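You operate a simulated robot arm through the tools that you are given. There is no shell and no other tool. Be economical: measure what you need, move in short steps, check, and stop when the job is done.

Carry out the task below with a simulated robot arm. There is one attempt and no reset: what you move stays moved.

Task
Wet the sponge, wipe up the flour dust and the brown splash.
Fine: wet it under the sink tap; put it back; leave the tap off.

The check looks at the end state, three seconds after you hand in, the way a careful person would. Anything else that was tipped, shoved, dropped, spilled or broken makes it a failure.

Robot
A 6-joint arm with a two-finger parallel gripper, fixed in place. Base frame: the origin is at the foot of the arm, x ahead of it, y to its left, z up. Lengths are in m, angles in rad, forces in N, time in s.
With the tool pointing down near the work surface it reaches from about 0.18 to 0.76 m from the base axis. Its first joint turns from -2.897 to 2.897 rad. Payload 3.91 kg.
The TCP is the grasp point between the finger pads, 0.03 m short of the fingertips. In the tool frame z runs along the fingers and y along their closing line. The gripper opens to 0.11 m. The fingers are 0.02 m wide and 0.01 m thick; the gripper's body (0.048 by 0.112 m) begins 0.055 m behind the TCP.
Orientation is told as [roll, pitch, yaw] about the base's x, y, z axes, in that order, counted from this pose: with the fingers straight down and closing along the base's y, the tool's x points along the base's -x, its y along +y and its z along -z.

Tools
- The arm moves only by the tool play_rows. Its argument "plan" is a list of rows, each a list of 7 numbers: the closure in counts, from 0 (fully open) to 255 (shut), then the shift along the base's x, y, z in m, then the turn, a rotation vector about the base's x, y, z in rad. In form: [[hand, x, y, z, ax, ay, az], ...]. A call has 1 to 10 rows; each row is the pose to reach, as a shift and turn from the pose commanded when the call began. Rows are played at 5 a second. More than 0.05 m and 0.15 rad between two rows, or a gripper value outside its range, and nothing of the call is played. A pose out of reach is approached as far as the arm can. The call stops where the force on the tool passes 40 N (or 10 N more than at its start, if that is more) or the arm is blocked; 0.2 s more then pass. The fingers move at their own pace (about 0.045 m/s each) and stop on an object; they squeeze with about 43 N. The grip force told is the motor's: it shows also when the fingers shut on nothing. Time passes only in rows, and 0.2 s behind the last, so rows that repeat a pose let the fingers close. The reply holds the time, the measured pose of the TCP, the force on the tool along the base axes, the opening and the grip force, in the units named above and with some noise.
- Cameras (640 x 400 px; columns grow to the right, rows downward): "scene" is fixed at [0.0498, 0.4974, 1.3819]; the picture's right is [-0.63, -0.78, 0.00], its down [-0.33, 0.26, -0.91] and it looks along [0.71, -0.57, -0.42] (base axes); focal length 316 px, centre (320, 200). "wrist" rides on the gripper at [0.071, 0.022, -0.107] in the tool frame; the picture's right is [-0.29, 0.96, 0.00], its down [-0.76, -0.23, -0.61] and it looks along [-0.58, -0.18, 0.79] (tool axes); focal length 243 px, centre (320, 200). There is no depth. A picture from a camera that has moved, and an enlarged one, comes with that camera's place and axes in the base frame and with its lens.
- camera(camera): a new picture of that camera. No time passes.
- lift_body(by): slides the trunk up (or, below 0, down) by that many m; the arm rides with it, the base frame stays. It gives what a move gives, with no picture.
- close_up(camera, box): a new picture of the part [left, top, right, bottom] of that camera's present view, enlarged. No time passes.
- finish_job(): hands the job in; it is judged then, once.

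Work in short steps. Places have to be worked out from the pictures, the camera data and where the tool is seen: move nearer, look again, correct. Check each grasp and each placing, and mend what went wrong. You have 120 turns and 84 pictures in all, those below and enlarged ones among them. Open the gripper and draw the arm clear of the work before you hand the job in, unless the task says otherwise; then end with one line.

The tools are called after "Emit:" as a command line: name --pt "numbers of a row" for each row, then --argument value for the rest, lists and objects as JSON in quotes. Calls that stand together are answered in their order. play_rows: Moves the arm, as the interface text tells. Its arguments: {"type":"object","properties":{"plan":{"type":"array","items":{"type":"array","items":{"type":"number"}}}},"required":["plan"]} The other tools are called the same way: lift_body (by) slides the trunk up or down; camera (camera) takes a picture; close_up (camera, box) takes an enlarged picture of a part of a camera's view; finish_job () hands the job in.

At the start:

```text
t: 0.0
tcp_pos: [0.3041, 0.1157, 1.2783]
tool_rot: [0.0, 0.001, 0.0]
contact_force: [0.6, 0.0, 0.2]
opening: 0.1099
finger_force: 0.1
trunk travel left (down, up): [-0.525, 0.065]
```

scene: 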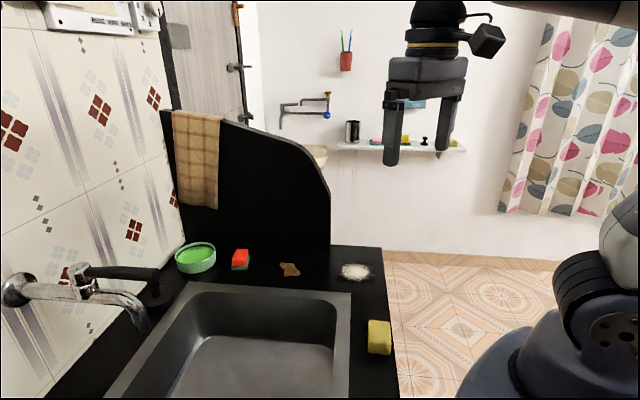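
wrist: 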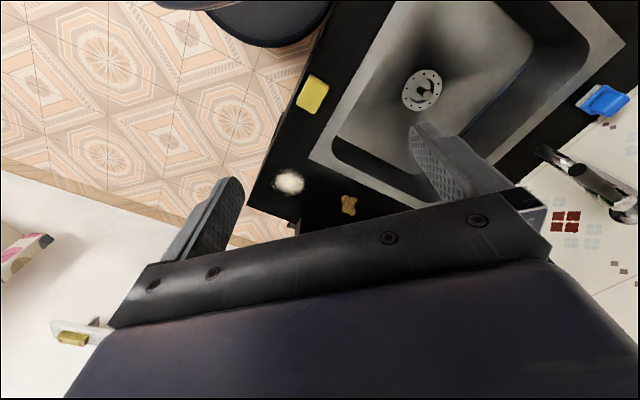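

I'll look at the things on the counter and the tap more closely to tell sponge candidates apart.

Emit:
close_up --camera "scene" --box '[160, 220, 420, 382]'

Emit:
close_up --camera "scene" --box '[0, 230, 240, 380]'

Emit:
close_up --camera "wrist" --box '[240, 0, 640, 250]'

```text
2.46 times, centred on (290, 301) of scene
camera zoom: at [0.0498, 0.4974, 1.3819], right [-0.63, -0.78, 0.0], down [-0.33, 0.26, -0.91], along [0.71, -0.57, -0.42], focal length 778 px, centre (394, -49)
```

zoom: 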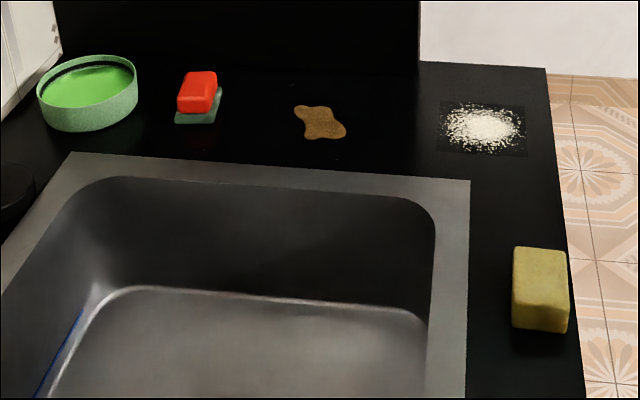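

```text
2.67 times, centred on (120, 305) of scene
camera zoom: at [0.0498, 0.4974, 1.3819], right [-0.63, -0.78, 0.0], down [-0.33, 0.26, -0.91], along [0.71, -0.57, -0.42], focal length 843 px, centre (853, -80)
```

zoom: 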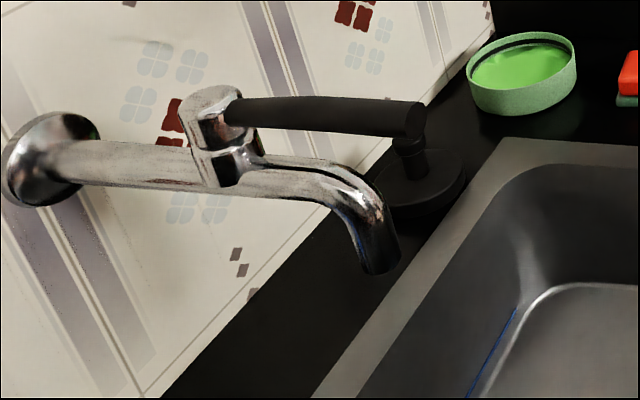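

```text
1.60 times, centred on (440, 125) of wrist
camera zoom: at [0.2338, 0.1357, 1.3847], right [0.29, 0.96, 0.0], down [0.76, -0.23, 0.61], along [0.58, -0.18, -0.79], focal length 388 px, centre (128, 320)
```

zoom: 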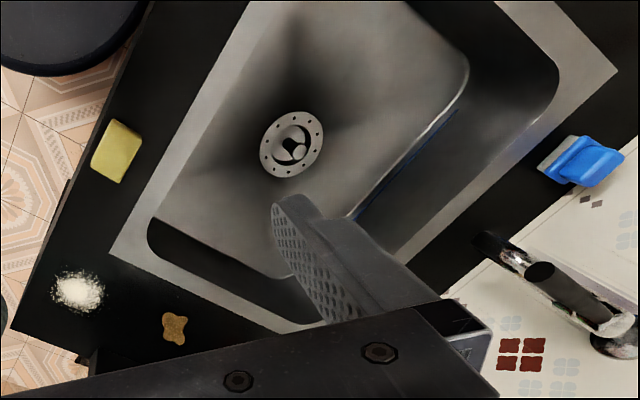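

The yellow block at about (0.357, 0.083) is the sponge; the spout tip is near (0.54, 0.485, 0.967) and the black lever runs above it, ending near (0.52, 0.447, 1.074). I'll turn the tool towards the tap and look at the lever from nearer.

Emit:
play_rows --pt "0 0.01 0.03 0 0 0 0.14" --pt "0 0.02 0.06 0 0 0 0.28" --pt "0 0.03 0.09 0 0 0 0.42" --pt "0 0.04 0.12 0 0 0 0.56" --pt "0 0.05 0.15 0 0 0 0.7"

Emit:
camera --camera "wrist"

Emit:
camera --camera "scene"

```text
t: 1.2
tcp_pos: [0.3543, 0.2673, 1.2768]
tool_rot: [0.0, 0.001, 0.703]
contact_force: [0.2, 0.2, 0.1]
opening: 0.11
finger_force: 0.0
trunk travel left (down, up): [-0.525, 0.065]
```

```text
78 pictures are left
camera wrist: at [0.2868, 0.2372, 1.3832], right [-0.4, 0.92, 0.0], down [0.73, 0.32, 0.61], along [0.56, 0.24, -0.79], focal length 243 px, centre (320, 200)
```

wrist: 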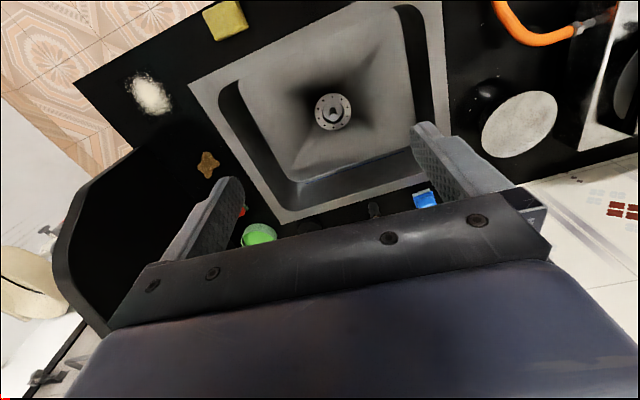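

```text
77 pictures are left
```

scene: 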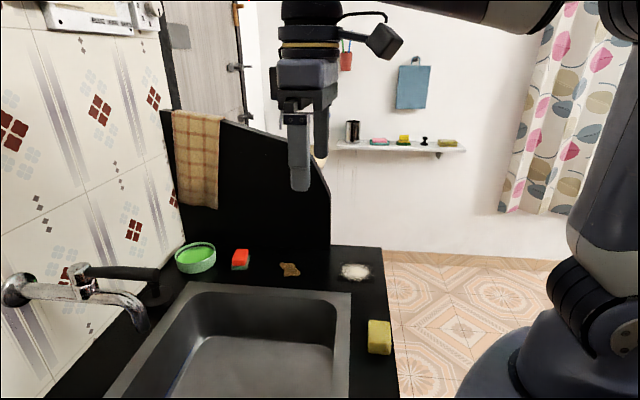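

The gripper hides the tap; I move so that the camera is over it, keeping the fingers well above the lever.

Emit:
play_rows --pt "0 0.04 0.025 0 0 0 0" --pt "0 0.08 0.05 0 0 0 0" --pt "0 0.12 0.075 0 0 0 0" --pt "0 0.16 0.1 0 0 0 0"

Emit:
camera --camera "wrist"

Emit:
camera --camera "scene"

```text
t: 2.2
tcp_pos: [0.4954, 0.3526, 1.2678]
tool_rot: [0.001, -0.003, 0.7]
contact_force: [-0.8, -0.9, 1.7]
opening: 0.1103
finger_force: 0.0
out of reach, approached as far as the arm can: row 4
trunk travel left (down, up): [-0.525, 0.065]
```

```text
76 pictures are left
camera wrist: at [0.428, 0.3226, 1.3741], right [-0.4, 0.92, 0.0], down [0.73, 0.31, 0.61], along [0.56, 0.24, -0.79], focal length 243 px, centre (320, 200)
```

wrist: 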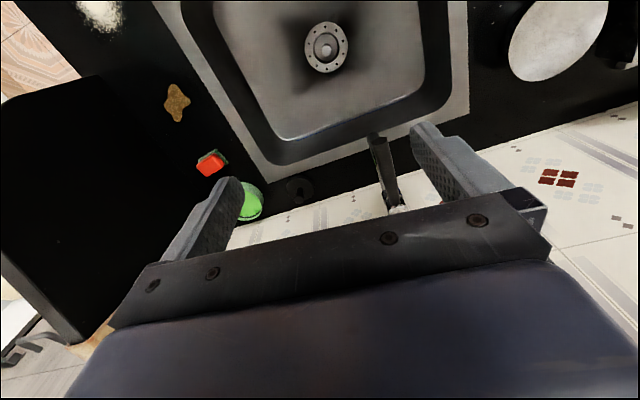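

```text
75 pictures are left
```

scene: 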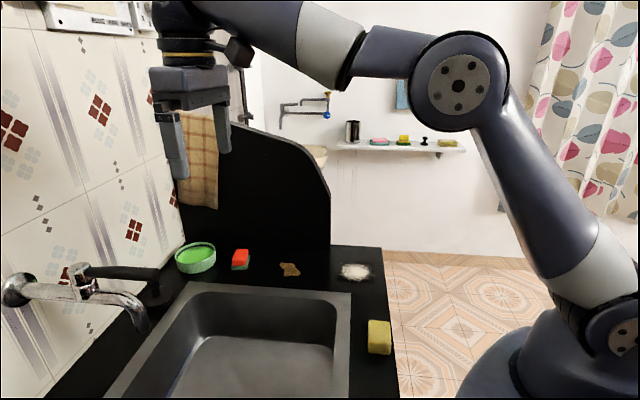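

The lever end is confirmed at about (0.519, 0.445, 1.074). I zoom hard on the tap to work out how the lever moves.

Emit:
close_up --camera "scene" --box '[50, 250, 178, 330]'

Emit:
close_up --camera "wrist" --box '[330, 110, 458, 220]'

```text
5.00 times, centred on (114, 290) of scene
camera zoom: at [0.0498, 0.4974, 1.3819], right [-0.63, -0.78, 0.0], down [-0.33, 0.26, -0.91], along [0.71, -0.57, -0.42], focal length 1580 px, centre (1350, -250)
```

zoom: 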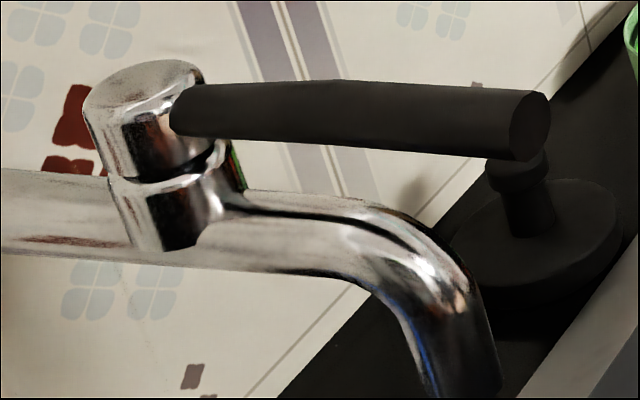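

```text
3.64 times, centred on (394, 165) of wrist
camera zoom: at [0.428, 0.3226, 1.3741], right [-0.4, 0.92, 0.0], down [0.73, 0.31, 0.61], along [0.56, 0.24, -0.79], focal length 882 px, centre (51, 327)
```

zoom: 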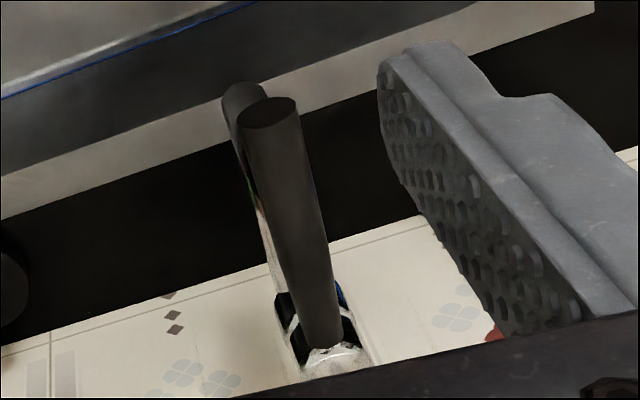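

The lever leaves the side of a cylindrical head over a stem, so it most likely turns about a vertical axis at about (0.61, 0.53). I'll lower beside it first, then straddle it with half-open fingers.

Emit:
play_rows --pt "90 0 0 -0.04 0 0 0" --pt "130 0 0 -0.08 0 0 0" --pt "130 0 0 -0.12 0 0 0.03"

```text
t: 3.0
tcp_pos: [0.4957, 0.3511, 1.1443]
tool_rot: [0.001, 0.0, 0.731]
contact_force: [0.0, 0.3, -0.7]
opening: 0.0541
finger_force: 0.1
trunk travel left (down, up): [-0.525, 0.065]
```

Clear so far. Now I move out over the lever near its end at (0.53, 0.456), still above it.

Emit:
play_rows --pt "130 0.012 0.035 0 0 0 0" --pt "130 0.024 0.07 0 0 0 0" --pt "130 0.034 0.105 0 0 0 0"

Emit:
camera --camera "wrist"

Emit:
close_up --camera "scene" --box '[0, 180, 256, 340]'

```text
t: 3.8
tcp_pos: [0.5269, 0.4451, 1.1466]
tool_rot: [-0.001, 0.0, 0.732]
contact_force: [-0.5, -0.7, 0.8]
opening: 0.0539
finger_force: 0.0
out of reach, approached as far as the arm can: row 3
trunk travel left (down, up): [-0.525, 0.065]
```

```text
72 pictures are left
camera wrist: at [0.4607, 0.412, 1.2523], right [-0.42, 0.91, 0.0], down [0.72, 0.34, 0.61], along [0.55, 0.26, -0.79], focal length 243 px, centre (320, 200)
```

wrist: 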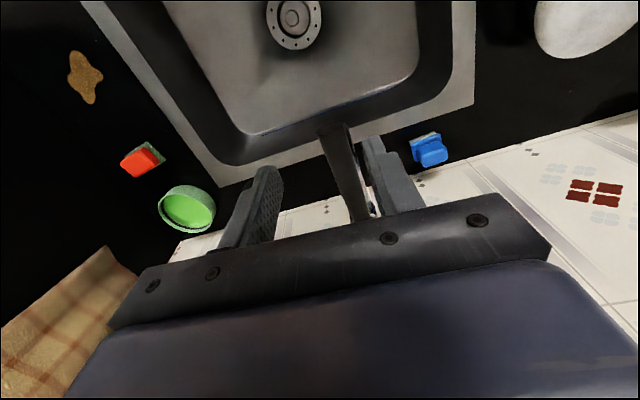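

```text
2.50 times, centred on (128, 260) of scene
camera zoom: at [0.0498, 0.4974, 1.3819], right [-0.63, -0.78, 0.0], down [-0.33, 0.26, -0.91], along [0.71, -0.57, -0.42], focal length 790 px, centre (800, 50)
```

zoom: 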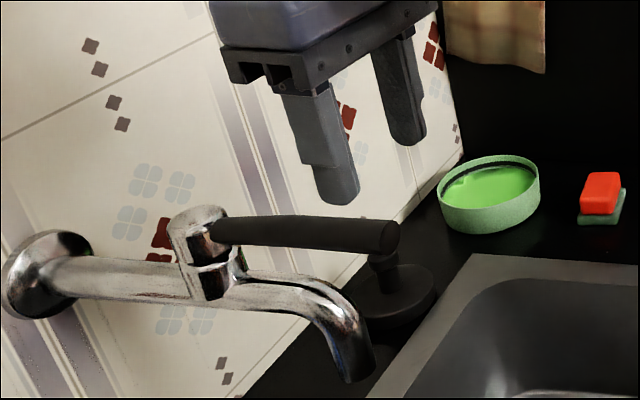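

The lever lies between the fingers' gap when lowered, about 8 mm off centre; I correct that and descend to straddle it.

Emit:
play_rows --pt "130 -0.005 0.006 0 0 0 0" --pt "130 -0.003 0.009 -0.035 0 0 0" --pt "130 0.002 0.013 -0.066 0 0 0"

Emit:
camera --camera "wrist"

Emit:
close_up --camera "scene" --box '[0, 180, 256, 340]'

```text
t: 4.6
tcp_pos: [0.5285, 0.4595, 1.0813]
tool_rot: [-0.001, 0.0, 0.73]
contact_force: [-0.1, -0.1, -0.2]
opening: 0.0541
finger_force: 0.0
trunk travel left (down, up): [-0.525, 0.065]
```

```text
70 pictures are left
camera wrist: at [0.4621, 0.427, 1.1879], right [-0.42, 0.91, 0.0], down [0.72, 0.34, 0.61], along [0.55, 0.26, -0.79], focal length 243 px, centre (320, 200)
```

wrist: 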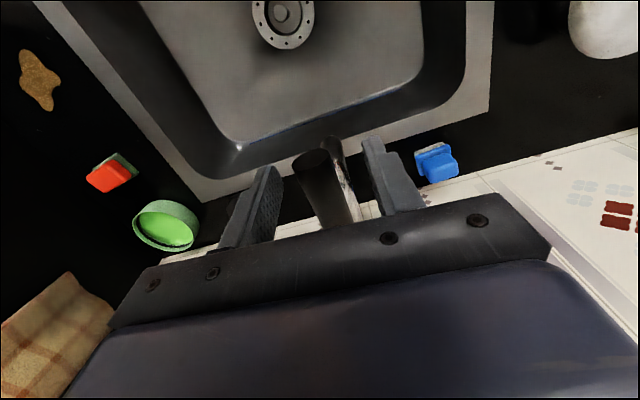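

```text
2.50 times, centred on (128, 260) of scene
camera zoom: at [0.0498, 0.4974, 1.3819], right [-0.63, -0.78, 0.0], down [-0.33, 0.26, -0.91], along [0.71, -0.57, -0.42], focal length 790 px, centre (800, 50)
```

zoom: 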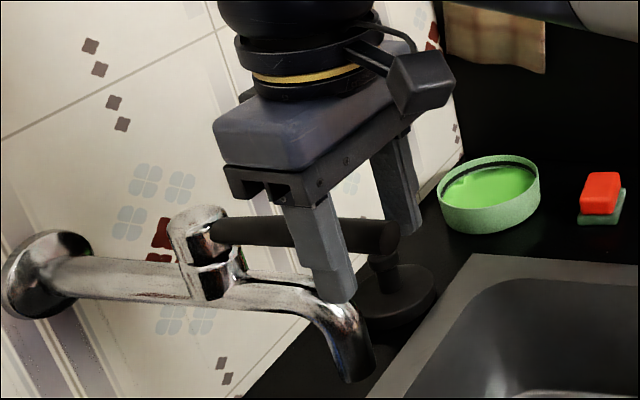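

The fingers straddle the lever. I test by pushing it gently to the right (counter-clockwise from above), watching the force.

Emit:
play_rows --pt "130 0.0067 -0.0074 0 0 0 0" --pt "130 0.0134 -0.0148 0 0 0 0" --pt "130 0.02 -0.022 0 0 0 0.05" --pt "130 0.027 -0.0296 0 0 0 0.1"

Emit:
camera --camera "wrist"

Emit:
close_up --camera "scene" --box '[0, 180, 256, 340]'

```text
t: 5.6
tcp_pos: [0.5551, 0.4301, 1.0805]
tool_rot: [0.0, 0.001, 0.831]
contact_force: [0.5, 0.2, 0.3]
opening: 0.054
finger_force: 0.1
trunk travel left (down, up): [-0.525, 0.065]
```

```text
68 pictures are left
camera wrist: at [0.4924, 0.3903, 1.188], right [-0.51, 0.86, 0.0], down [0.68, 0.41, 0.61], along [0.52, 0.31, -0.79], focal length 243 px, centre (320, 200)
```

wrist: 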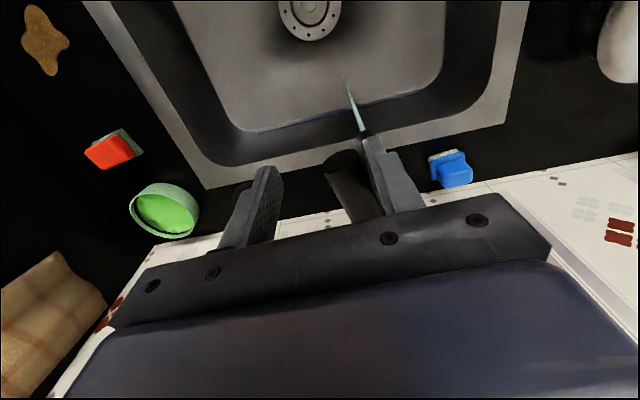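

```text
2.50 times, centred on (128, 260) of scene
camera zoom: at [0.0498, 0.4974, 1.3819], right [-0.63, -0.78, 0.0], down [-0.33, 0.26, -0.91], along [0.71, -0.57, -0.42], focal length 790 px, centre (800, 50)
```

zoom: 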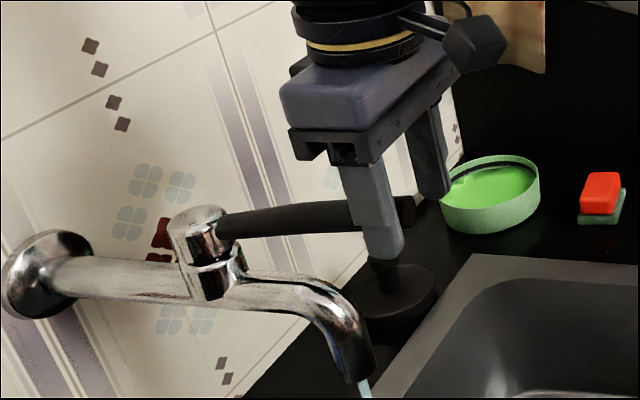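

Water already runs from the spout and the force was tiny. I open a bit more along the arc for a good stream.

Emit:
play_rows --pt "130 0.01 -0.003 0 0 0 0.08" --pt "130 0.02 -0.006 0 0 0 0.16" --pt "130 0.03 -0.008 0 0 0 0.25" --pt "130 0.03 -0.008 0 0 0 0.25"

Emit:
close_up --camera "scene" --box '[0, 180, 320, 380]'

Emit:
camera --camera "wrist"

```text
t: 6.6
tcp_pos: [0.583, 0.4177, 1.0821]
tool_rot: [-0.001, -0.002, 1.082]
contact_force: [-0.1, 0.3, 0.3]
opening: 0.0539
finger_force: 0.1
out of reach, approached as far as the arm can: row 3, 4
trunk travel left (down, up): [-0.525, 0.065]
```

```text
2.00 times, centred on (160, 280) of scene
camera zoom: at [0.0498, 0.4974, 1.3819], right [-0.63, -0.78, 0.0], down [-0.33, 0.26, -0.91], along [0.71, -0.57, -0.42], focal length 632 px, centre (640, 40)
```

zoom: 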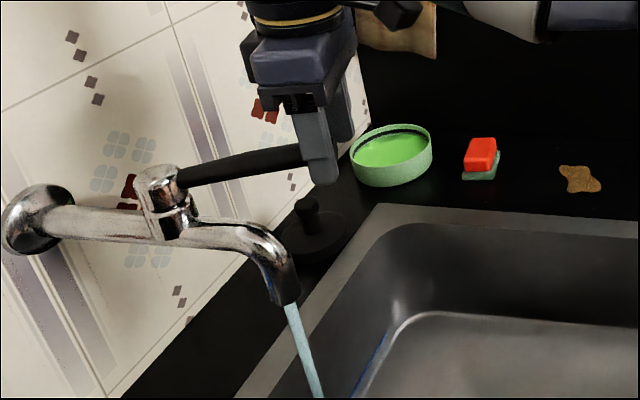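

```text
65 pictures are left
camera wrist: at [0.5311, 0.3642, 1.1874], right [-0.71, 0.71, 0.0], down [0.56, 0.56, 0.61], along [0.43, 0.43, -0.79], focal length 243 px, centre (320, 200)
```

wrist: 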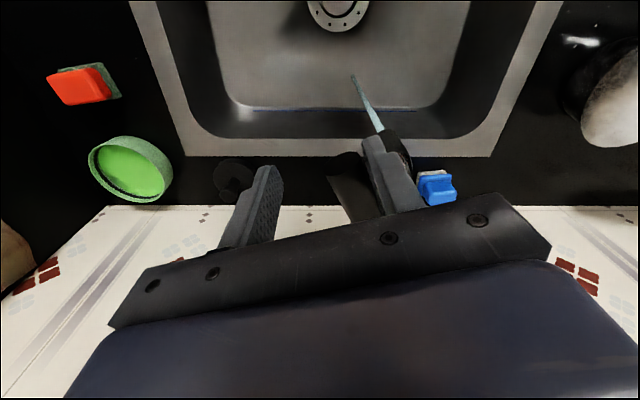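

A solid stream is running at about (0.54, 0.483). I rise straight off the lever, draw back and turn towards the sponge's orientation.

Emit:
play_rows --pt "130 -0.003 0 0.04 0 0 0" --pt "130 -0.01 -0.01 0.08 0 0 0" --pt "130 -0.04 -0.04 0.1 0 0 0" --pt "130 -0.07 -0.08 0.1 0 0 -0.14" --pt "80 -0.1 -0.12 0.1 0 0 -0.28" --pt "80 -0.125 -0.16 0.1 0 0 -0.42" --pt "60 -0.15 -0.2 0.1 0 0 -0.56" --pt "60 -0.175 -0.24 0.08 0 0 -0.7" --pt "60 -0.19 -0.27 0.06 0 0 -0.84" --pt "60 -0.2 -0.29 0.04 0 0 -0.98"

Emit:
play_rows --pt "60 -0.01 -0.01 -0.02 0 0 -0.14" --pt "60 -0.02 -0.02 -0.05 0 0 -0.28" --pt "60 -0.025 -0.025 -0.08 0 0 -0.42" --pt "60 -0.03 -0.03 -0.11 0 0 -0.56" --pt "60 -0.03 -0.03 -0.13 0 0 -0.7" --pt "60 -0.03 -0.03 -0.13 0 0 -0.84" --pt "60 -0.03 -0.03 -0.13 0 0 -0.92"

Emit:
camera --camera "wrist"

Emit:
camera --camera "scene"

```text
refused: row 8 steps farther than a row can; nothing moved
```

```text
t: 7.4
tcp_pos: [0.5618, 0.3958, 1.0224]
tool_rot: [0.003, -0.035, 0.686]
contact_force: [-2.7, -7.8, 17.4]
opening: 0.0842
finger_force: 0.1
trunk travel left (down, up): [-0.525, 0.065]
stopped in row 4: the force on the tool passed its limit (the readings are from after the stop); the commanded pose is now the measured one
```

```text
64 pictures are left
camera wrist: at [0.491, 0.3643, 1.126], right [-0.38, 0.92, 0.01], down [0.72, 0.29, 0.63], along [0.58, 0.25, -0.77], focal length 243 px, centre (320, 200)
```

wrist: 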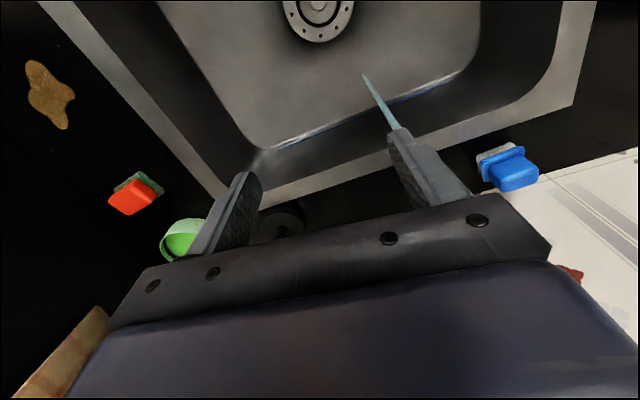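

```text
63 pictures are left
```

scene: 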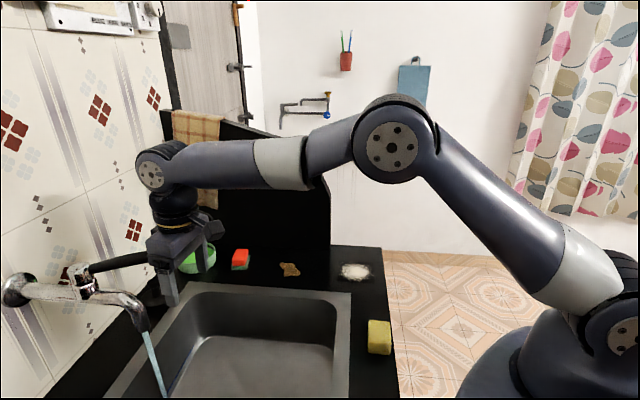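

My first call was refused for too big a step, and the second then pressed the gripper's palm down on the lever until it stopped. The tap looks intact; I rise straight up with small steps.

Emit:
play_rows --pt "80 0 0 0.03 0 0 0" --pt "80 0 0 0.06 0 0 0" --pt "80 0 0 0.1 0 0 0" --pt "80 -0.005 -0.01 0.14 0 0 0"

Emit:
close_up --camera "scene" --box '[0, 180, 320, 380]'

```text
t: 8.4
tcp_pos: [0.5567, 0.3893, 1.16]
tool_rot: [0.002, -0.027, 0.688]
contact_force: [0.2, 0.2, 0.7]
opening: 0.0755
finger_force: 0.1
trunk travel left (down, up): [-0.525, 0.065]
```

```text
2.00 times, centred on (160, 280) of scene
camera zoom: at [0.0498, 0.4974, 1.3819], right [-0.63, -0.78, 0.0], down [-0.33, 0.26, -0.91], along [0.71, -0.57, -0.42], focal length 632 px, centre (640, 40)
```

zoom: 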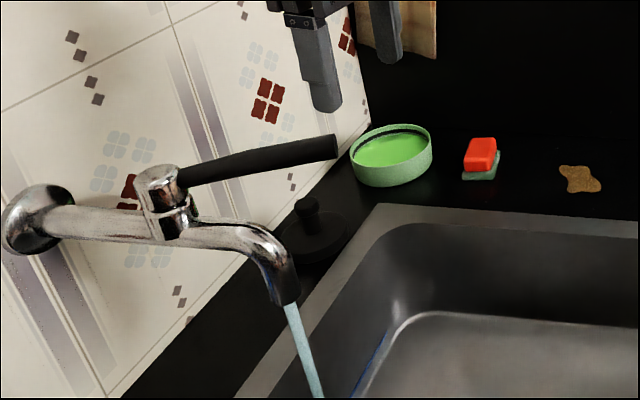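

Tap and stream are fine and the gripper is free. Now I go over towards the sponge, turning in small steps.

Emit:
play_rows --pt "60 -0.02 -0.03 0 0 0 -0.13" --pt "60 -0.04 -0.06 0 0 0 -0.26" --pt "60 -0.06 -0.09 0 0 0 -0.39" --pt "60 -0.08 -0.12 0 0 0 -0.52" --pt "60 -0.1 -0.15 0 0 0 -0.65" --pt "60 -0.12 -0.18 0 0 0 -0.78" --pt "60 -0.14 -0.21 0 0 0 -0.91" --pt "60 -0.16 -0.24 0 0 0 -1.04" --pt "60 -0.18 -0.27 0 0 0 -1.17" --pt "60 -0.197 -0.3 0 0 0 -1.3"

Emit:
play_rows --pt "60 0 0 -0.03 0 0 -0.1" --pt "60 0 0 -0.07 0 0 -0.2" --pt "60 0 0 -0.11 0 0 -0.2" --pt "60 0 0 -0.15 0 0 -0.2"

Emit:
camera --camera "wrist"

Emit:
camera --camera "scene"

```text
t: 10.6
tcp_pos: [0.3563, 0.0891, 1.1608]
tool_rot: [0.001, -0.029, -0.615]
contact_force: [0.0, -0.5, 0.3]
opening: 0.0843
finger_force: 0.1
trunk travel left (down, up): [-0.525, 0.065]
```

```text
t: 11.6
tcp_pos: [0.3603, 0.0904, 1.0044]
tool_rot: [0.002, -0.027, -0.811]
contact_force: [-0.4, 0.2, 0.1]
opening: 0.0842
finger_force: 0.0
trunk travel left (down, up): [-0.525, 0.065]
```

```text
61 pictures are left
camera wrist: at [0.3255, 0.1571, 1.1095], right [0.89, 0.45, 0.01], down [0.34, -0.7, 0.63], along [0.29, -0.56, -0.78], focal length 243 px, centre (320, 200)
```

wrist: 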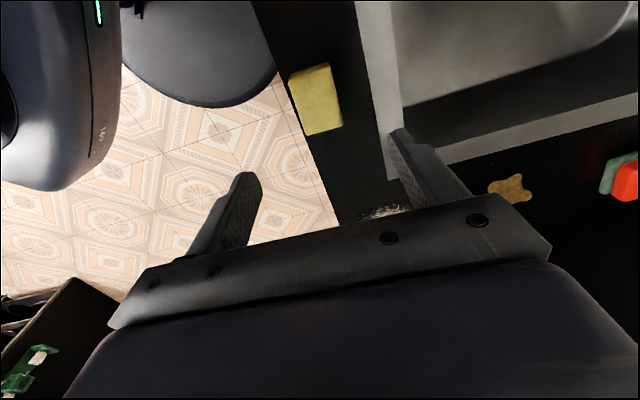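

```text
60 pictures are left
```

scene: 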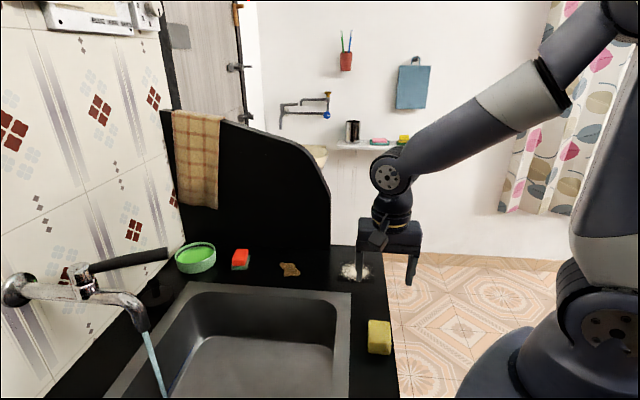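

The pose is slightly tilted and the sponge shows at about (0.36, 0.084). I zoom to measure its outline and height.

Emit:
close_up --camera "wrist" --box '[260, 40, 388, 150]'

Emit:
close_up --camera "scene" --box '[330, 300, 426, 360]'

```text
3.64 times, centred on (324, 95) of wrist
camera zoom: at [0.3255, 0.1571, 1.1095], right [0.89, 0.45, 0.01], down [0.34, -0.7, 0.63], along [0.29, -0.56, -0.78], focal length 882 px, centre (306, 582)
```

zoom: 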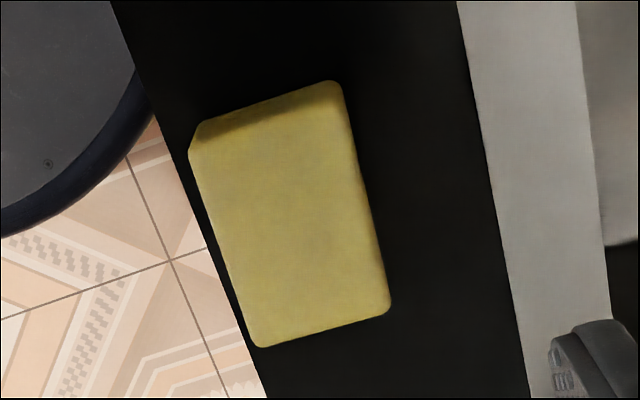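

```text
6.67 times, centred on (378, 330) of scene
camera zoom: at [0.0498, 0.4974, 1.3819], right [-0.63, -0.78, 0.0], down [-0.33, 0.26, -0.91], along [0.71, -0.57, -0.42], focal length 2107 px, centre (-67, -667)
```

zoom: 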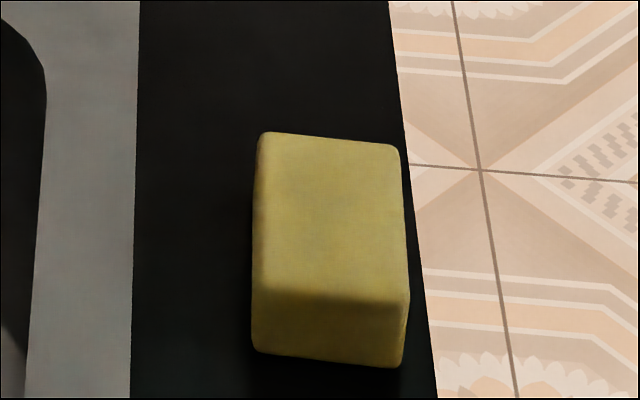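

The sponge is about 65×45×33 mm, centred at (0.365, 0.080), short axis matching my yaw. I level the tool, centre it and descend with open fingers to just above, then check.

Emit:
play_rows --pt "60 0.005 -0.01 0 0.0196 0.0186 -0.015" --pt "60 0.005 -0.01 -0.04 0.0196 0.0186 -0.015" --pt "60 0.005 -0.01 -0.08 0.0196 0.0186 -0.015" --pt "60 0.005 -0.01 -0.11 0.0196 0.0186 -0.015"

Emit:
camera --camera "wrist"

Emit:
close_up --camera "scene" --box '[300, 220, 460, 380]'

```text
t: 12.6
tcp_pos: [0.3644, 0.0787, 0.8976]
tool_rot: [0.002, 0.001, -0.827]
contact_force: [1.6, -0.7, 0.7]
opening: 0.0845
finger_force: 0.0
trunk travel left (down, up): [-0.525, 0.065]
```

```text
57 pictures are left
camera wrist: at [0.3335, 0.1451, 1.0035], right [0.9, 0.43, 0.0], down [0.34, -0.72, 0.61], along [0.27, -0.55, -0.79], focal length 243 px, centre (320, 200)
```

wrist: 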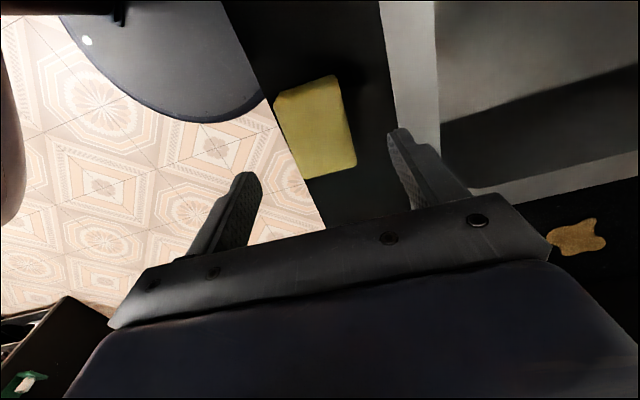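

```text
2.50 times, centred on (380, 300) of scene
camera zoom: at [0.0498, 0.4974, 1.3819], right [-0.63, -0.78, 0.0], down [-0.33, 0.26, -0.91], along [0.71, -0.57, -0.42], focal length 790 px, centre (170, -50)
```

zoom: 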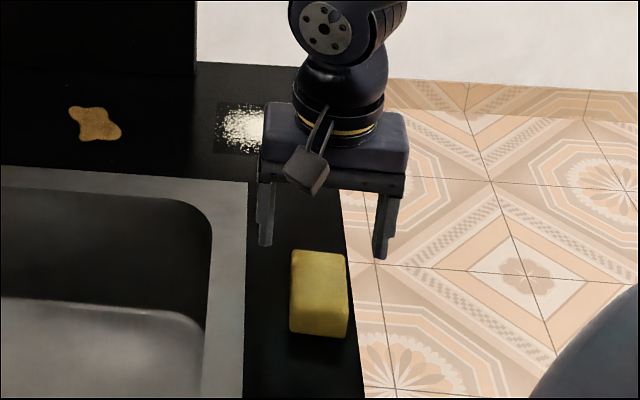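

Alignment is good (sponge centre about 0.363, 0.083). I descend to TCP z ≈ 0.842 with the fingers either side, then close.

Emit:
play_rows --pt "60 -0.001 0.003 -0.03 0 0 0" --pt "60 -0.001 0.003 -0.056 0 0 0" --pt "255 -0.001 0.003 -0.056 0 0 0" --pt "255 -0.001 0.003 -0.056 0 0 0" --pt "255 -0.001 0.003 -0.056 0 0 0" --pt "255 -0.001 0.003 -0.056 0 0 0"

Emit:
camera --camera "wrist"

```text
t: 14.0
tcp_pos: [0.3645, 0.083, 0.8416]
tool_rot: [0.003, 0.0, -0.828]
contact_force: [-0.3, -0.5, -0.1]
opening: 0.0463
finger_force: 43.3
trunk travel left (down, up): [-0.525, 0.065]
```

```text
55 pictures are left
camera wrist: at [0.3326, 0.1477, 0.9479], right [0.9, 0.43, 0.0], down [0.34, -0.72, 0.61], along [0.27, -0.55, -0.79], focal length 243 px, centre (320, 200)
```

wrist: 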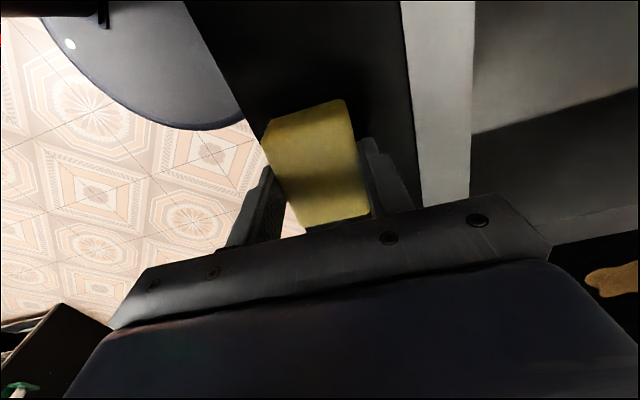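

The sponge is gripped (opening 46 mm). I lift it straight up and carry it over the sink, turning to face the tap.

Emit:
play_rows --pt "255 0 0 0.04 0 0 0" --pt "255 0 0 0.08 0 0 0" --pt "255 0.005 0.03 0.12 0 0 0.14" --pt "255 0.01 0.06 0.13 0 0 0.28" --pt "255 0.015 0.09 0.13 0 0 0.42" --pt "255 0.02 0.12 0.13 0 0 0.56" --pt "255 0.025 0.15 0.13 0 0 0.7" --pt "255 0.03 0.18 0.13 0 0 0.84" --pt "255 0.035 0.21 0.13 0 0 0.98" --pt "255 0.04 0.24 0.13 0 0 1.12"

```text
refused: row 3 steps farther than a row can; nothing moved
```

One step was marginally too long; I resend with it shortened.

Emit:
play_rows --pt "255 0 0 0.04 0 0 0" --pt "255 0 0 0.08 0 0 0" --pt "255 0.005 0.025 0.11 0 0 0.14" --pt "255 0.01 0.055 0.13 0 0 0.28" --pt "255 0.015 0.09 0.13 0 0 0.42" --pt "255 0.02 0.12 0.13 0 0 0.56" --pt "255 0.025 0.15 0.13 0 0 0.7" --pt "255 0.03 0.18 0.13 0 0 0.84" --pt "255 0.035 0.21 0.13 0 0 0.98" --pt "255 0.04 0.24 0.13 0 0 1.12"

```text
t: 16.2
tcp_pos: [0.4027, 0.3205, 0.973]
tool_rot: [0.002, 0.001, 0.297]
contact_force: [0.0, -0.3, 0.2]
opening: 0.0465
finger_force: 42.6
trunk travel left (down, up): [-0.525, 0.065]
```

Now the last of the yaw; the sponge is still held.

Emit:
play_rows --pt "255 0.005 0.013 0 0 0 0.145" --pt "255 0.01 0.026 0 0 0 0.29" --pt "255 0.015 0.04 0 0 0 0.435"

Emit:
play_rows --pt "255 0 0 0 0.094 -0.104 0" --pt "255 0 0 0 0.188 -0.207 0" --pt "255 0 0 0 0.281 -0.311 0" --pt "255 0 0 -0.02 0.375 -0.414 0" --pt "255 0 0 -0.05 0.469 -0.518 0" --pt "255 0 0 -0.075 0.53 -0.585 0"

Emit:
camera --camera "scene"

Emit:
camera --camera "wrist"

```text
t: 17.0
tcp_pos: [0.4181, 0.3614, 0.9733]
tool_rot: [0.003, 0.001, 0.731]
contact_force: [-0.3, 0.0, -0.5]
opening: 0.0464
finger_force: 42.4
trunk travel left (down, up): [-0.525, 0.065]
```

```text
t: 18.4
tcp_pos: [0.4216, 0.355, 0.9352]
tool_rot: [-0.034, -0.624, 0.725]
contact_force: [-0.2, 0.4, -0.6]
opening: 0.0466
finger_force: 42.6
out of reach, approached as far as the arm can: row 5, 6
trunk travel left (down, up): [-0.525, 0.065]
```

```text
54 pictures are left
```

scene: 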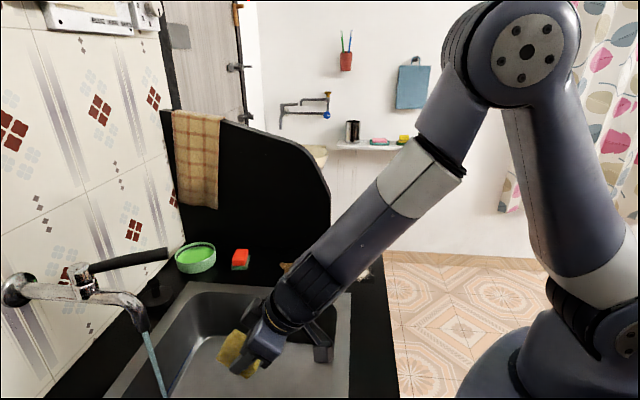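

```text
53 pictures are left
camera wrist: at [0.3167, 0.2928, 0.9782], right [-0.44, 0.88, 0.14], down [0.33, 0.01, 0.94], along [0.83, 0.47, -0.3], focal length 243 px, centre (320, 200)
```

wrist: 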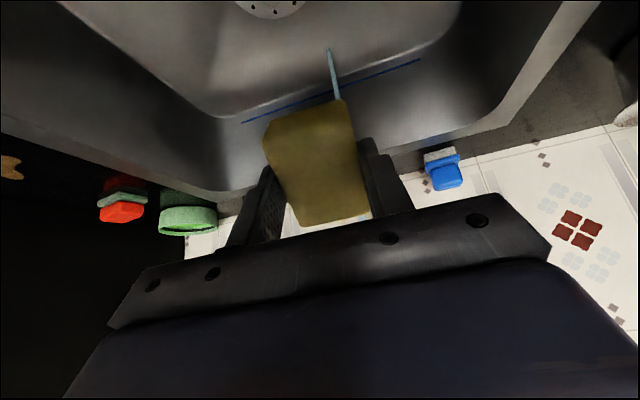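

The tilt stopped at 0.62 rad from a joint limit; farther out the forearm flattens, so I move towards the stream and tilt the rest on the way, stopping short of it.

Emit:
play_rows --pt "255 0.02 0.023 -0.02 0 0 0" --pt "255 0.04 0.046 -0.04 0.05 -0.055 0" --pt "255 0.058 0.07 -0.055 0.105 -0.118 0"

Emit:
camera --camera "scene"

Emit:
camera --camera "wrist"

```text
t: 19.2
tcp_pos: [0.4795, 0.426, 0.8791]
tool_rot: [-0.029, -0.784, 0.719]
contact_force: [-0.2, 0.6, -0.7]
opening: 0.0464
finger_force: 43.2
trunk travel left (down, up): [-0.525, 0.065]
```

```text
52 pictures are left
```

scene: 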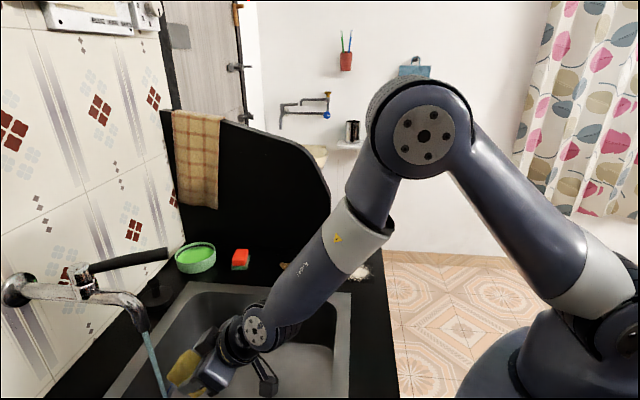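

```text
51 pictures are left
camera wrist: at [0.3705, 0.3607, 0.9031], right [-0.46, 0.87, 0.18], down [0.22, -0.09, 0.97], along [0.86, 0.49, -0.15], focal length 243 px, centre (320, 200)
```

wrist: 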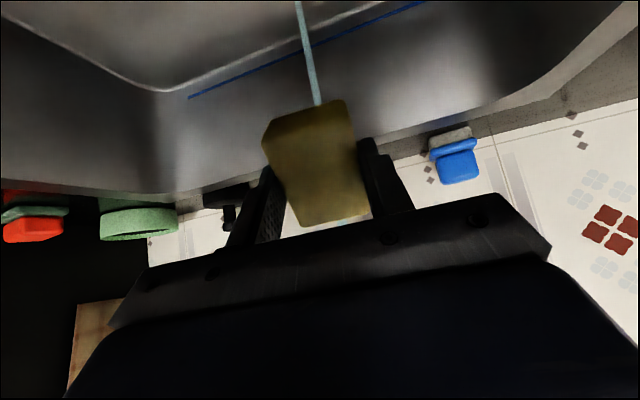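

The tilt is now 45° and the stream lies right behind the sponge's middle. I push in about 6 cm so the stream falls on it.

Emit:
play_rows --pt "255 0.015 0.014 0.002 0 0 0" --pt "255 0.03 0.028 0.003 0 0 0" --pt "255 0.044 0.042 0.004 0 0 0" --pt "255 0.044 0.042 0.004 0 0 0" --pt "255 0.044 0.042 0.004 0 0 0"

Emit:
close_up --camera "scene" --box '[60, 240, 316, 400]'

Emit:
camera --camera "wrist"

```text
t: 20.4
tcp_pos: [0.5266, 0.4688, 0.8821]
tool_rot: [-0.035, -0.783, 0.727]
contact_force: [0.1, -0.1, -0.7]
opening: 0.0463
finger_force: 43.3
trunk travel left (down, up): [-0.525, 0.065]
```

```text
2.50 times, centred on (188, 320) of scene
camera zoom: at [0.0498, 0.4974, 1.3819], right [-0.63, -0.78, 0.0], down [-0.33, 0.26, -0.91], along [0.71, -0.57, -0.42], focal length 790 px, centre (650, -100)
```

zoom: 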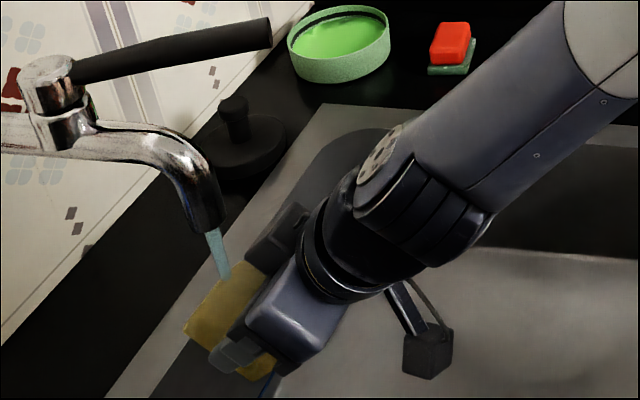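

```text
49 pictures are left
camera wrist: at [0.4158, 0.4031, 0.9066], right [-0.46, 0.87, 0.18], down [0.22, -0.09, 0.97], along [0.86, 0.49, -0.15], focal length 243 px, centre (320, 200)
```

wrist: 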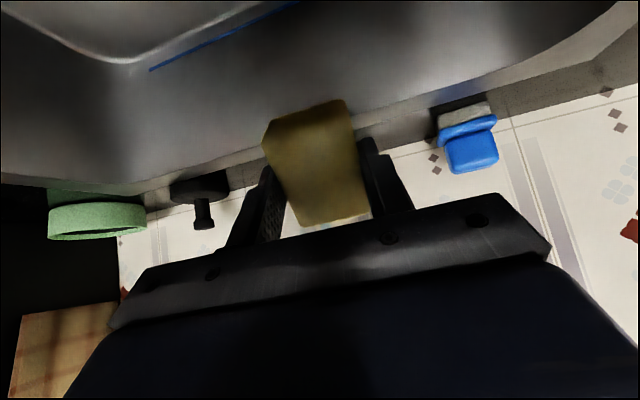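

The stream ends on the sponge. I hold it there a few seconds to soak.

Emit:
play_rows --pt "255 0 0 0 0 0 0" --pt "255 0 0 0 0 0 0" --pt "255 0 0 0 0 0 0" --pt "255 0 0 0 0 0 0" --pt "255 0 0 0 0 0 0" --pt "255 0 0 0 0 0 0" --pt "255 0.004 0.004 0 0 0 0" --pt "255 0.008 0.008 0 0 0 0" --pt "255 0.008 0.008 0 0 0 0" --pt "255 0.008 0.008 0 0 0 0"

Emit:
close_up --camera "scene" --box '[60, 240, 316, 400]'

```text
t: 22.6
tcp_pos: [0.5329, 0.4777, 0.8829]
tool_rot: [-0.033, -0.786, 0.725]
contact_force: [0.5, 0.5, -1.1]
opening: 0.0466
finger_force: 42.7
trunk travel left (down, up): [-0.525, 0.065]
```

```text
2.50 times, centred on (188, 320) of scene
camera zoom: at [0.0498, 0.4974, 1.3819], right [-0.63, -0.78, 0.0], down [-0.33, 0.26, -0.91], along [0.71, -0.57, -0.42], focal length 790 px, centre (650, -100)
```

zoom: 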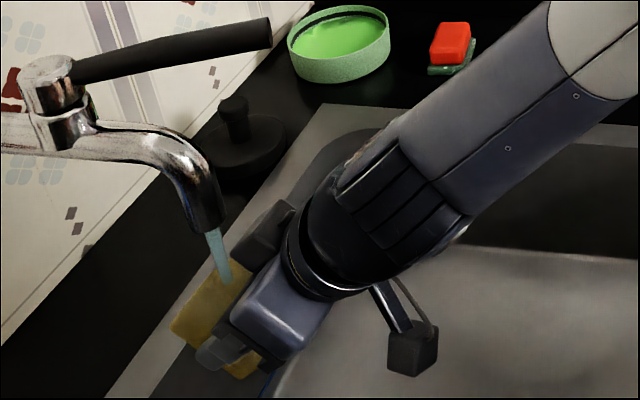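

The stream hits the sponge and its colour has deepened. I soak two more seconds, then draw straight back out.

Emit:
play_rows --pt "255 0 0 0 0 0 0" --pt "255 0 0 0 0 0 0" --pt "255 0 0 0 0 0 0" --pt "255 0 0 0 0 0 0" --pt "255 0 0 0 0 0 0" --pt "255 -0.015 -0.014 0 0 0 0" --pt "255 -0.03 -0.028 0 0 0 0" --pt "255 -0.05 -0.046 0 0 0 0" --pt "255 -0.075 -0.075 0.02 0 0 0" --pt "255 -0.095 -0.105 0.045 -0.04 0.044 0"

Emit:
camera --camera "scene"

```text
t: 24.8
tcp_pos: [0.4369, 0.3693, 0.9298]
tool_rot: [-0.036, -0.724, 0.726]
contact_force: [0.3, -0.3, -1.0]
opening: 0.0464
finger_force: 42.5
trunk travel left (down, up): [-0.525, 0.065]
```

```text
47 pictures are left
```

scene: 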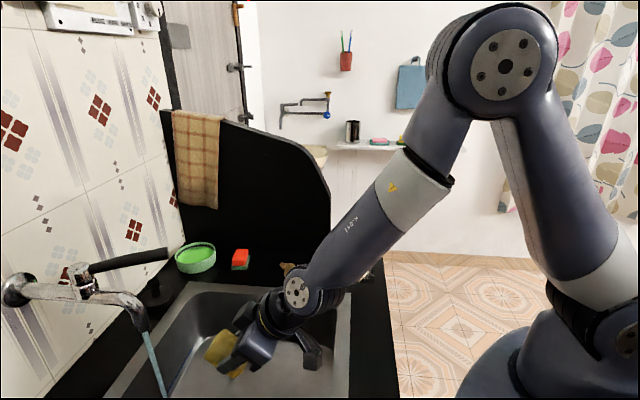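

The sponge is wet and held. I level the tool again above the sink, rising a little.

Emit:
play_rows --pt "255 -0.005 -0.01 0.01 -0.097 0.107 0" --pt "255 -0.01 -0.02 0.02 -0.194 0.214 0" --pt "255 -0.015 -0.03 0.03 -0.291 0.322 0" --pt "255 -0.02 -0.04 0.04 -0.388 0.429 0" --pt "255 -0.02 -0.05 0.05 -0.485 0.536 0"

```text
t: 26.0
tcp_pos: [0.4198, 0.3215, 0.9791]
tool_rot: [-0.04, -0.001, 0.727]
contact_force: [-0.4, -0.2, -0.3]
opening: 0.0465
finger_force: 42.6
out of reach, approached as far as the arm can: row 1, 2
trunk travel left (down, up): [-0.525, 0.065]
```

A small roll is left; I take it out while moving away from the tap, then yaw while carrying to the flour.

Emit:
play_rows --pt "255 0.0 -0.03 0.01 0.03 0.0266 0" --pt "255 0.0 -0.07 0.02 0.03 0.0266 0"

Emit:
play_rows --pt "255 0.01 -0.03 0 0 0 -0.145" --pt "255 0.025 -0.06 0 0 0 -0.29" --pt "255 0.04 -0.09 0 0 0 -0.435" --pt "255 0.055 -0.12 0 0 0 -0.58" --pt "255 0.07 -0.15 0 0 0 -0.725" --pt "255 0.085 -0.18 0 0 0 -0.87" --pt "255 0.1 -0.21 0 0 0 -1.015" --pt "255 0.115 -0.24 0 0 0 -1.16" --pt "255 0.13 -0.27 0 0 0 -1.305" --pt "255 0.145 -0.3 0 0 0 -1.45"

Emit:
camera --camera "wrist"

Emit:
camera --camera "scene"

```text
t: 26.6
tcp_pos: [0.4178, 0.2475, 1.0005]
tool_rot: [-0.002, -0.002, 0.729]
contact_force: [-0.9, 0.2, -1.0]
opening: 0.0468
finger_force: 42.8
trunk travel left (down, up): [-0.525, 0.065]
```

```text
t: 28.8
tcp_pos: [0.5643, -0.0493, 0.9981]
tool_rot: [-0.002, 0.0, -0.725]
contact_force: [0.8, 0.1, -0.7]
opening: 0.0463
finger_force: 43.0
trunk travel left (down, up): [-0.525, 0.065]
```

```text
46 pictures are left
camera wrist: at [0.5254, 0.0125, 1.1047], right [0.85, 0.52, 0.0], down [0.42, -0.67, 0.61], along [0.32, -0.52, -0.79], focal length 243 px, centre (320, 200)
```

wrist: 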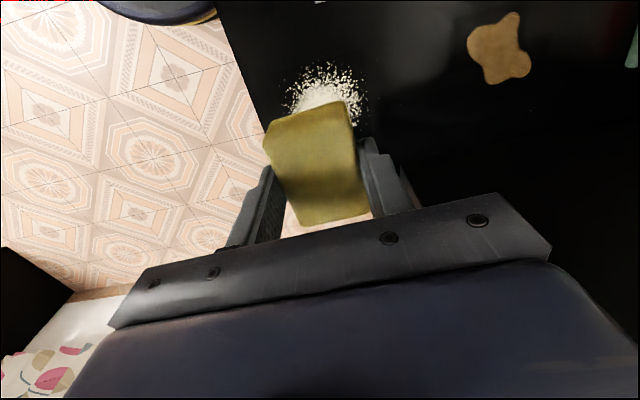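

```text
45 pictures are left
```

scene: 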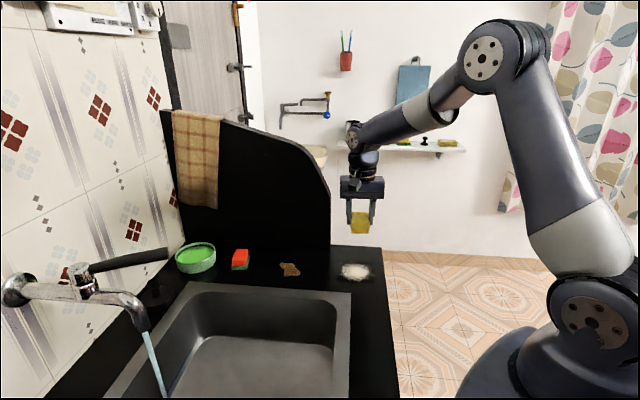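

The flour shows centred near (0.572, −0.056), about 0.1 m across. I move over its near half, finish the yaw and come down to just above the counter.

Emit:
play_rows --pt "255 -0.006 0.008 -0.04 0 0 -0.1" --pt "255 -0.006 0.008 -0.08 0 0 -0.1" --pt "255 -0.006 0.008 -0.12 0 0 -0.1" --pt "255 -0.006 0.008 -0.145 0 0 -0.1" --pt "255 -0.006 0.008 -0.152 0 0 -0.1"

Emit:
close_up --camera "scene" --box '[290, 200, 418, 300]'

```text
t: 30.0
tcp_pos: [0.5581, -0.0416, 0.8472]
tool_rot: [-0.001, -0.003, -0.823]
contact_force: [0.3, -0.1, -0.4]
opening: 0.0466
finger_force: 42.7
trunk travel left (down, up): [-0.525, 0.065]
```

```text
4.00 times, centred on (354, 250) of scene
camera zoom: at [0.0498, 0.4974, 1.3819], right [-0.63, -0.78, 0.0], down [-0.33, 0.26, -0.91], along [0.71, -0.57, -0.42], focal length 1264 px, centre (184, 0)
```

zoom: 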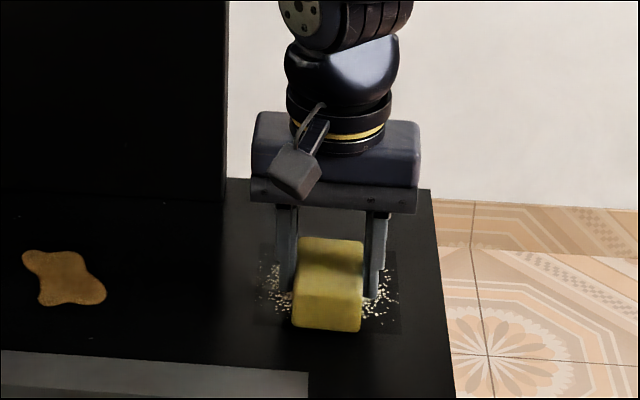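

The sponge hovers about 5 mm over the flour. I lower in millimetre steps to light contact.

Emit:
play_rows --pt "255 0 0 -0.003 0 0 0" --pt "255 0 0 -0.005 0 0 0" --pt "255 0 0 -0.007 0 0 0" --pt "255 0 0 -0.008 0 0 0"

```text
t: 31.0
tcp_pos: [0.5576, -0.0412, 0.8431]
tool_rot: [0.003, -0.005, -0.821]
contact_force: [-0.9, 2.4, 30.9]
opening: 0.0464
finger_force: 42.8
trunk travel left (down, up): [-0.525, 0.065]
```

Contact is stiff: 31 N. I ease up to a light press and then stroke along the flour's long direction.

Emit:
play_rows --pt "255 0 0 0.002 0 0 0" --pt "255 0 0 0.003 0 0 0"

```text
t: 31.6
tcp_pos: [0.5568, -0.041, 0.8429]
tool_rot: [-0.002, -0.004, -0.822]
contact_force: [4.3, 2.9, 18.9]
opening: 0.0464
finger_force: 42.9
trunk travel left (down, up): [-0.525, 0.065]
```

Pressing at ~19 N. First strokes: out and back over the near half, then over to the far half.

Emit:
play_rows --pt "255 0.018 0.017 0 0 0 0" --pt "255 0.0365 0.034 0 0 0 0" --pt "255 0.018 0.017 0 0 0 0" --pt "255 0 0 0 0 0 0" --pt "255 -0.018 -0.017 0 0 0 0" --pt "255 -0.0365 -0.034 0 0 0 0" --pt "255 -0.0195 -0.052 0 0 0 0" --pt "255 -0.001 -0.035 0 0 0 0" --pt "255 0.017 -0.018 0 0 0 0" --pt "255 0.035 -0.001 0 0 0 0"

Emit:
close_up --camera "scene" --box '[290, 200, 418, 300]'

```text
t: 33.8
tcp_pos: [0.5888, -0.0435, 0.8415]
tool_rot: [0.0, -0.002, -0.819]
contact_force: [-3.8, -4.6, 15.1]
opening: 0.0465
finger_force: 42.8
trunk travel left (down, up): [-0.525, 0.065]
```

```text
4.00 times, centred on (354, 250) of scene
camera zoom: at [0.0498, 0.4974, 1.3819], right [-0.63, -0.78, 0.0], down [-0.33, 0.26, -0.91], along [0.71, -0.57, -0.42], focal length 1264 px, centre (184, 0)
```

zoom: 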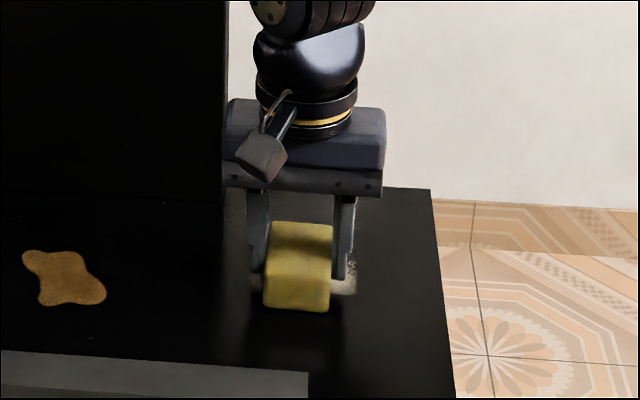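

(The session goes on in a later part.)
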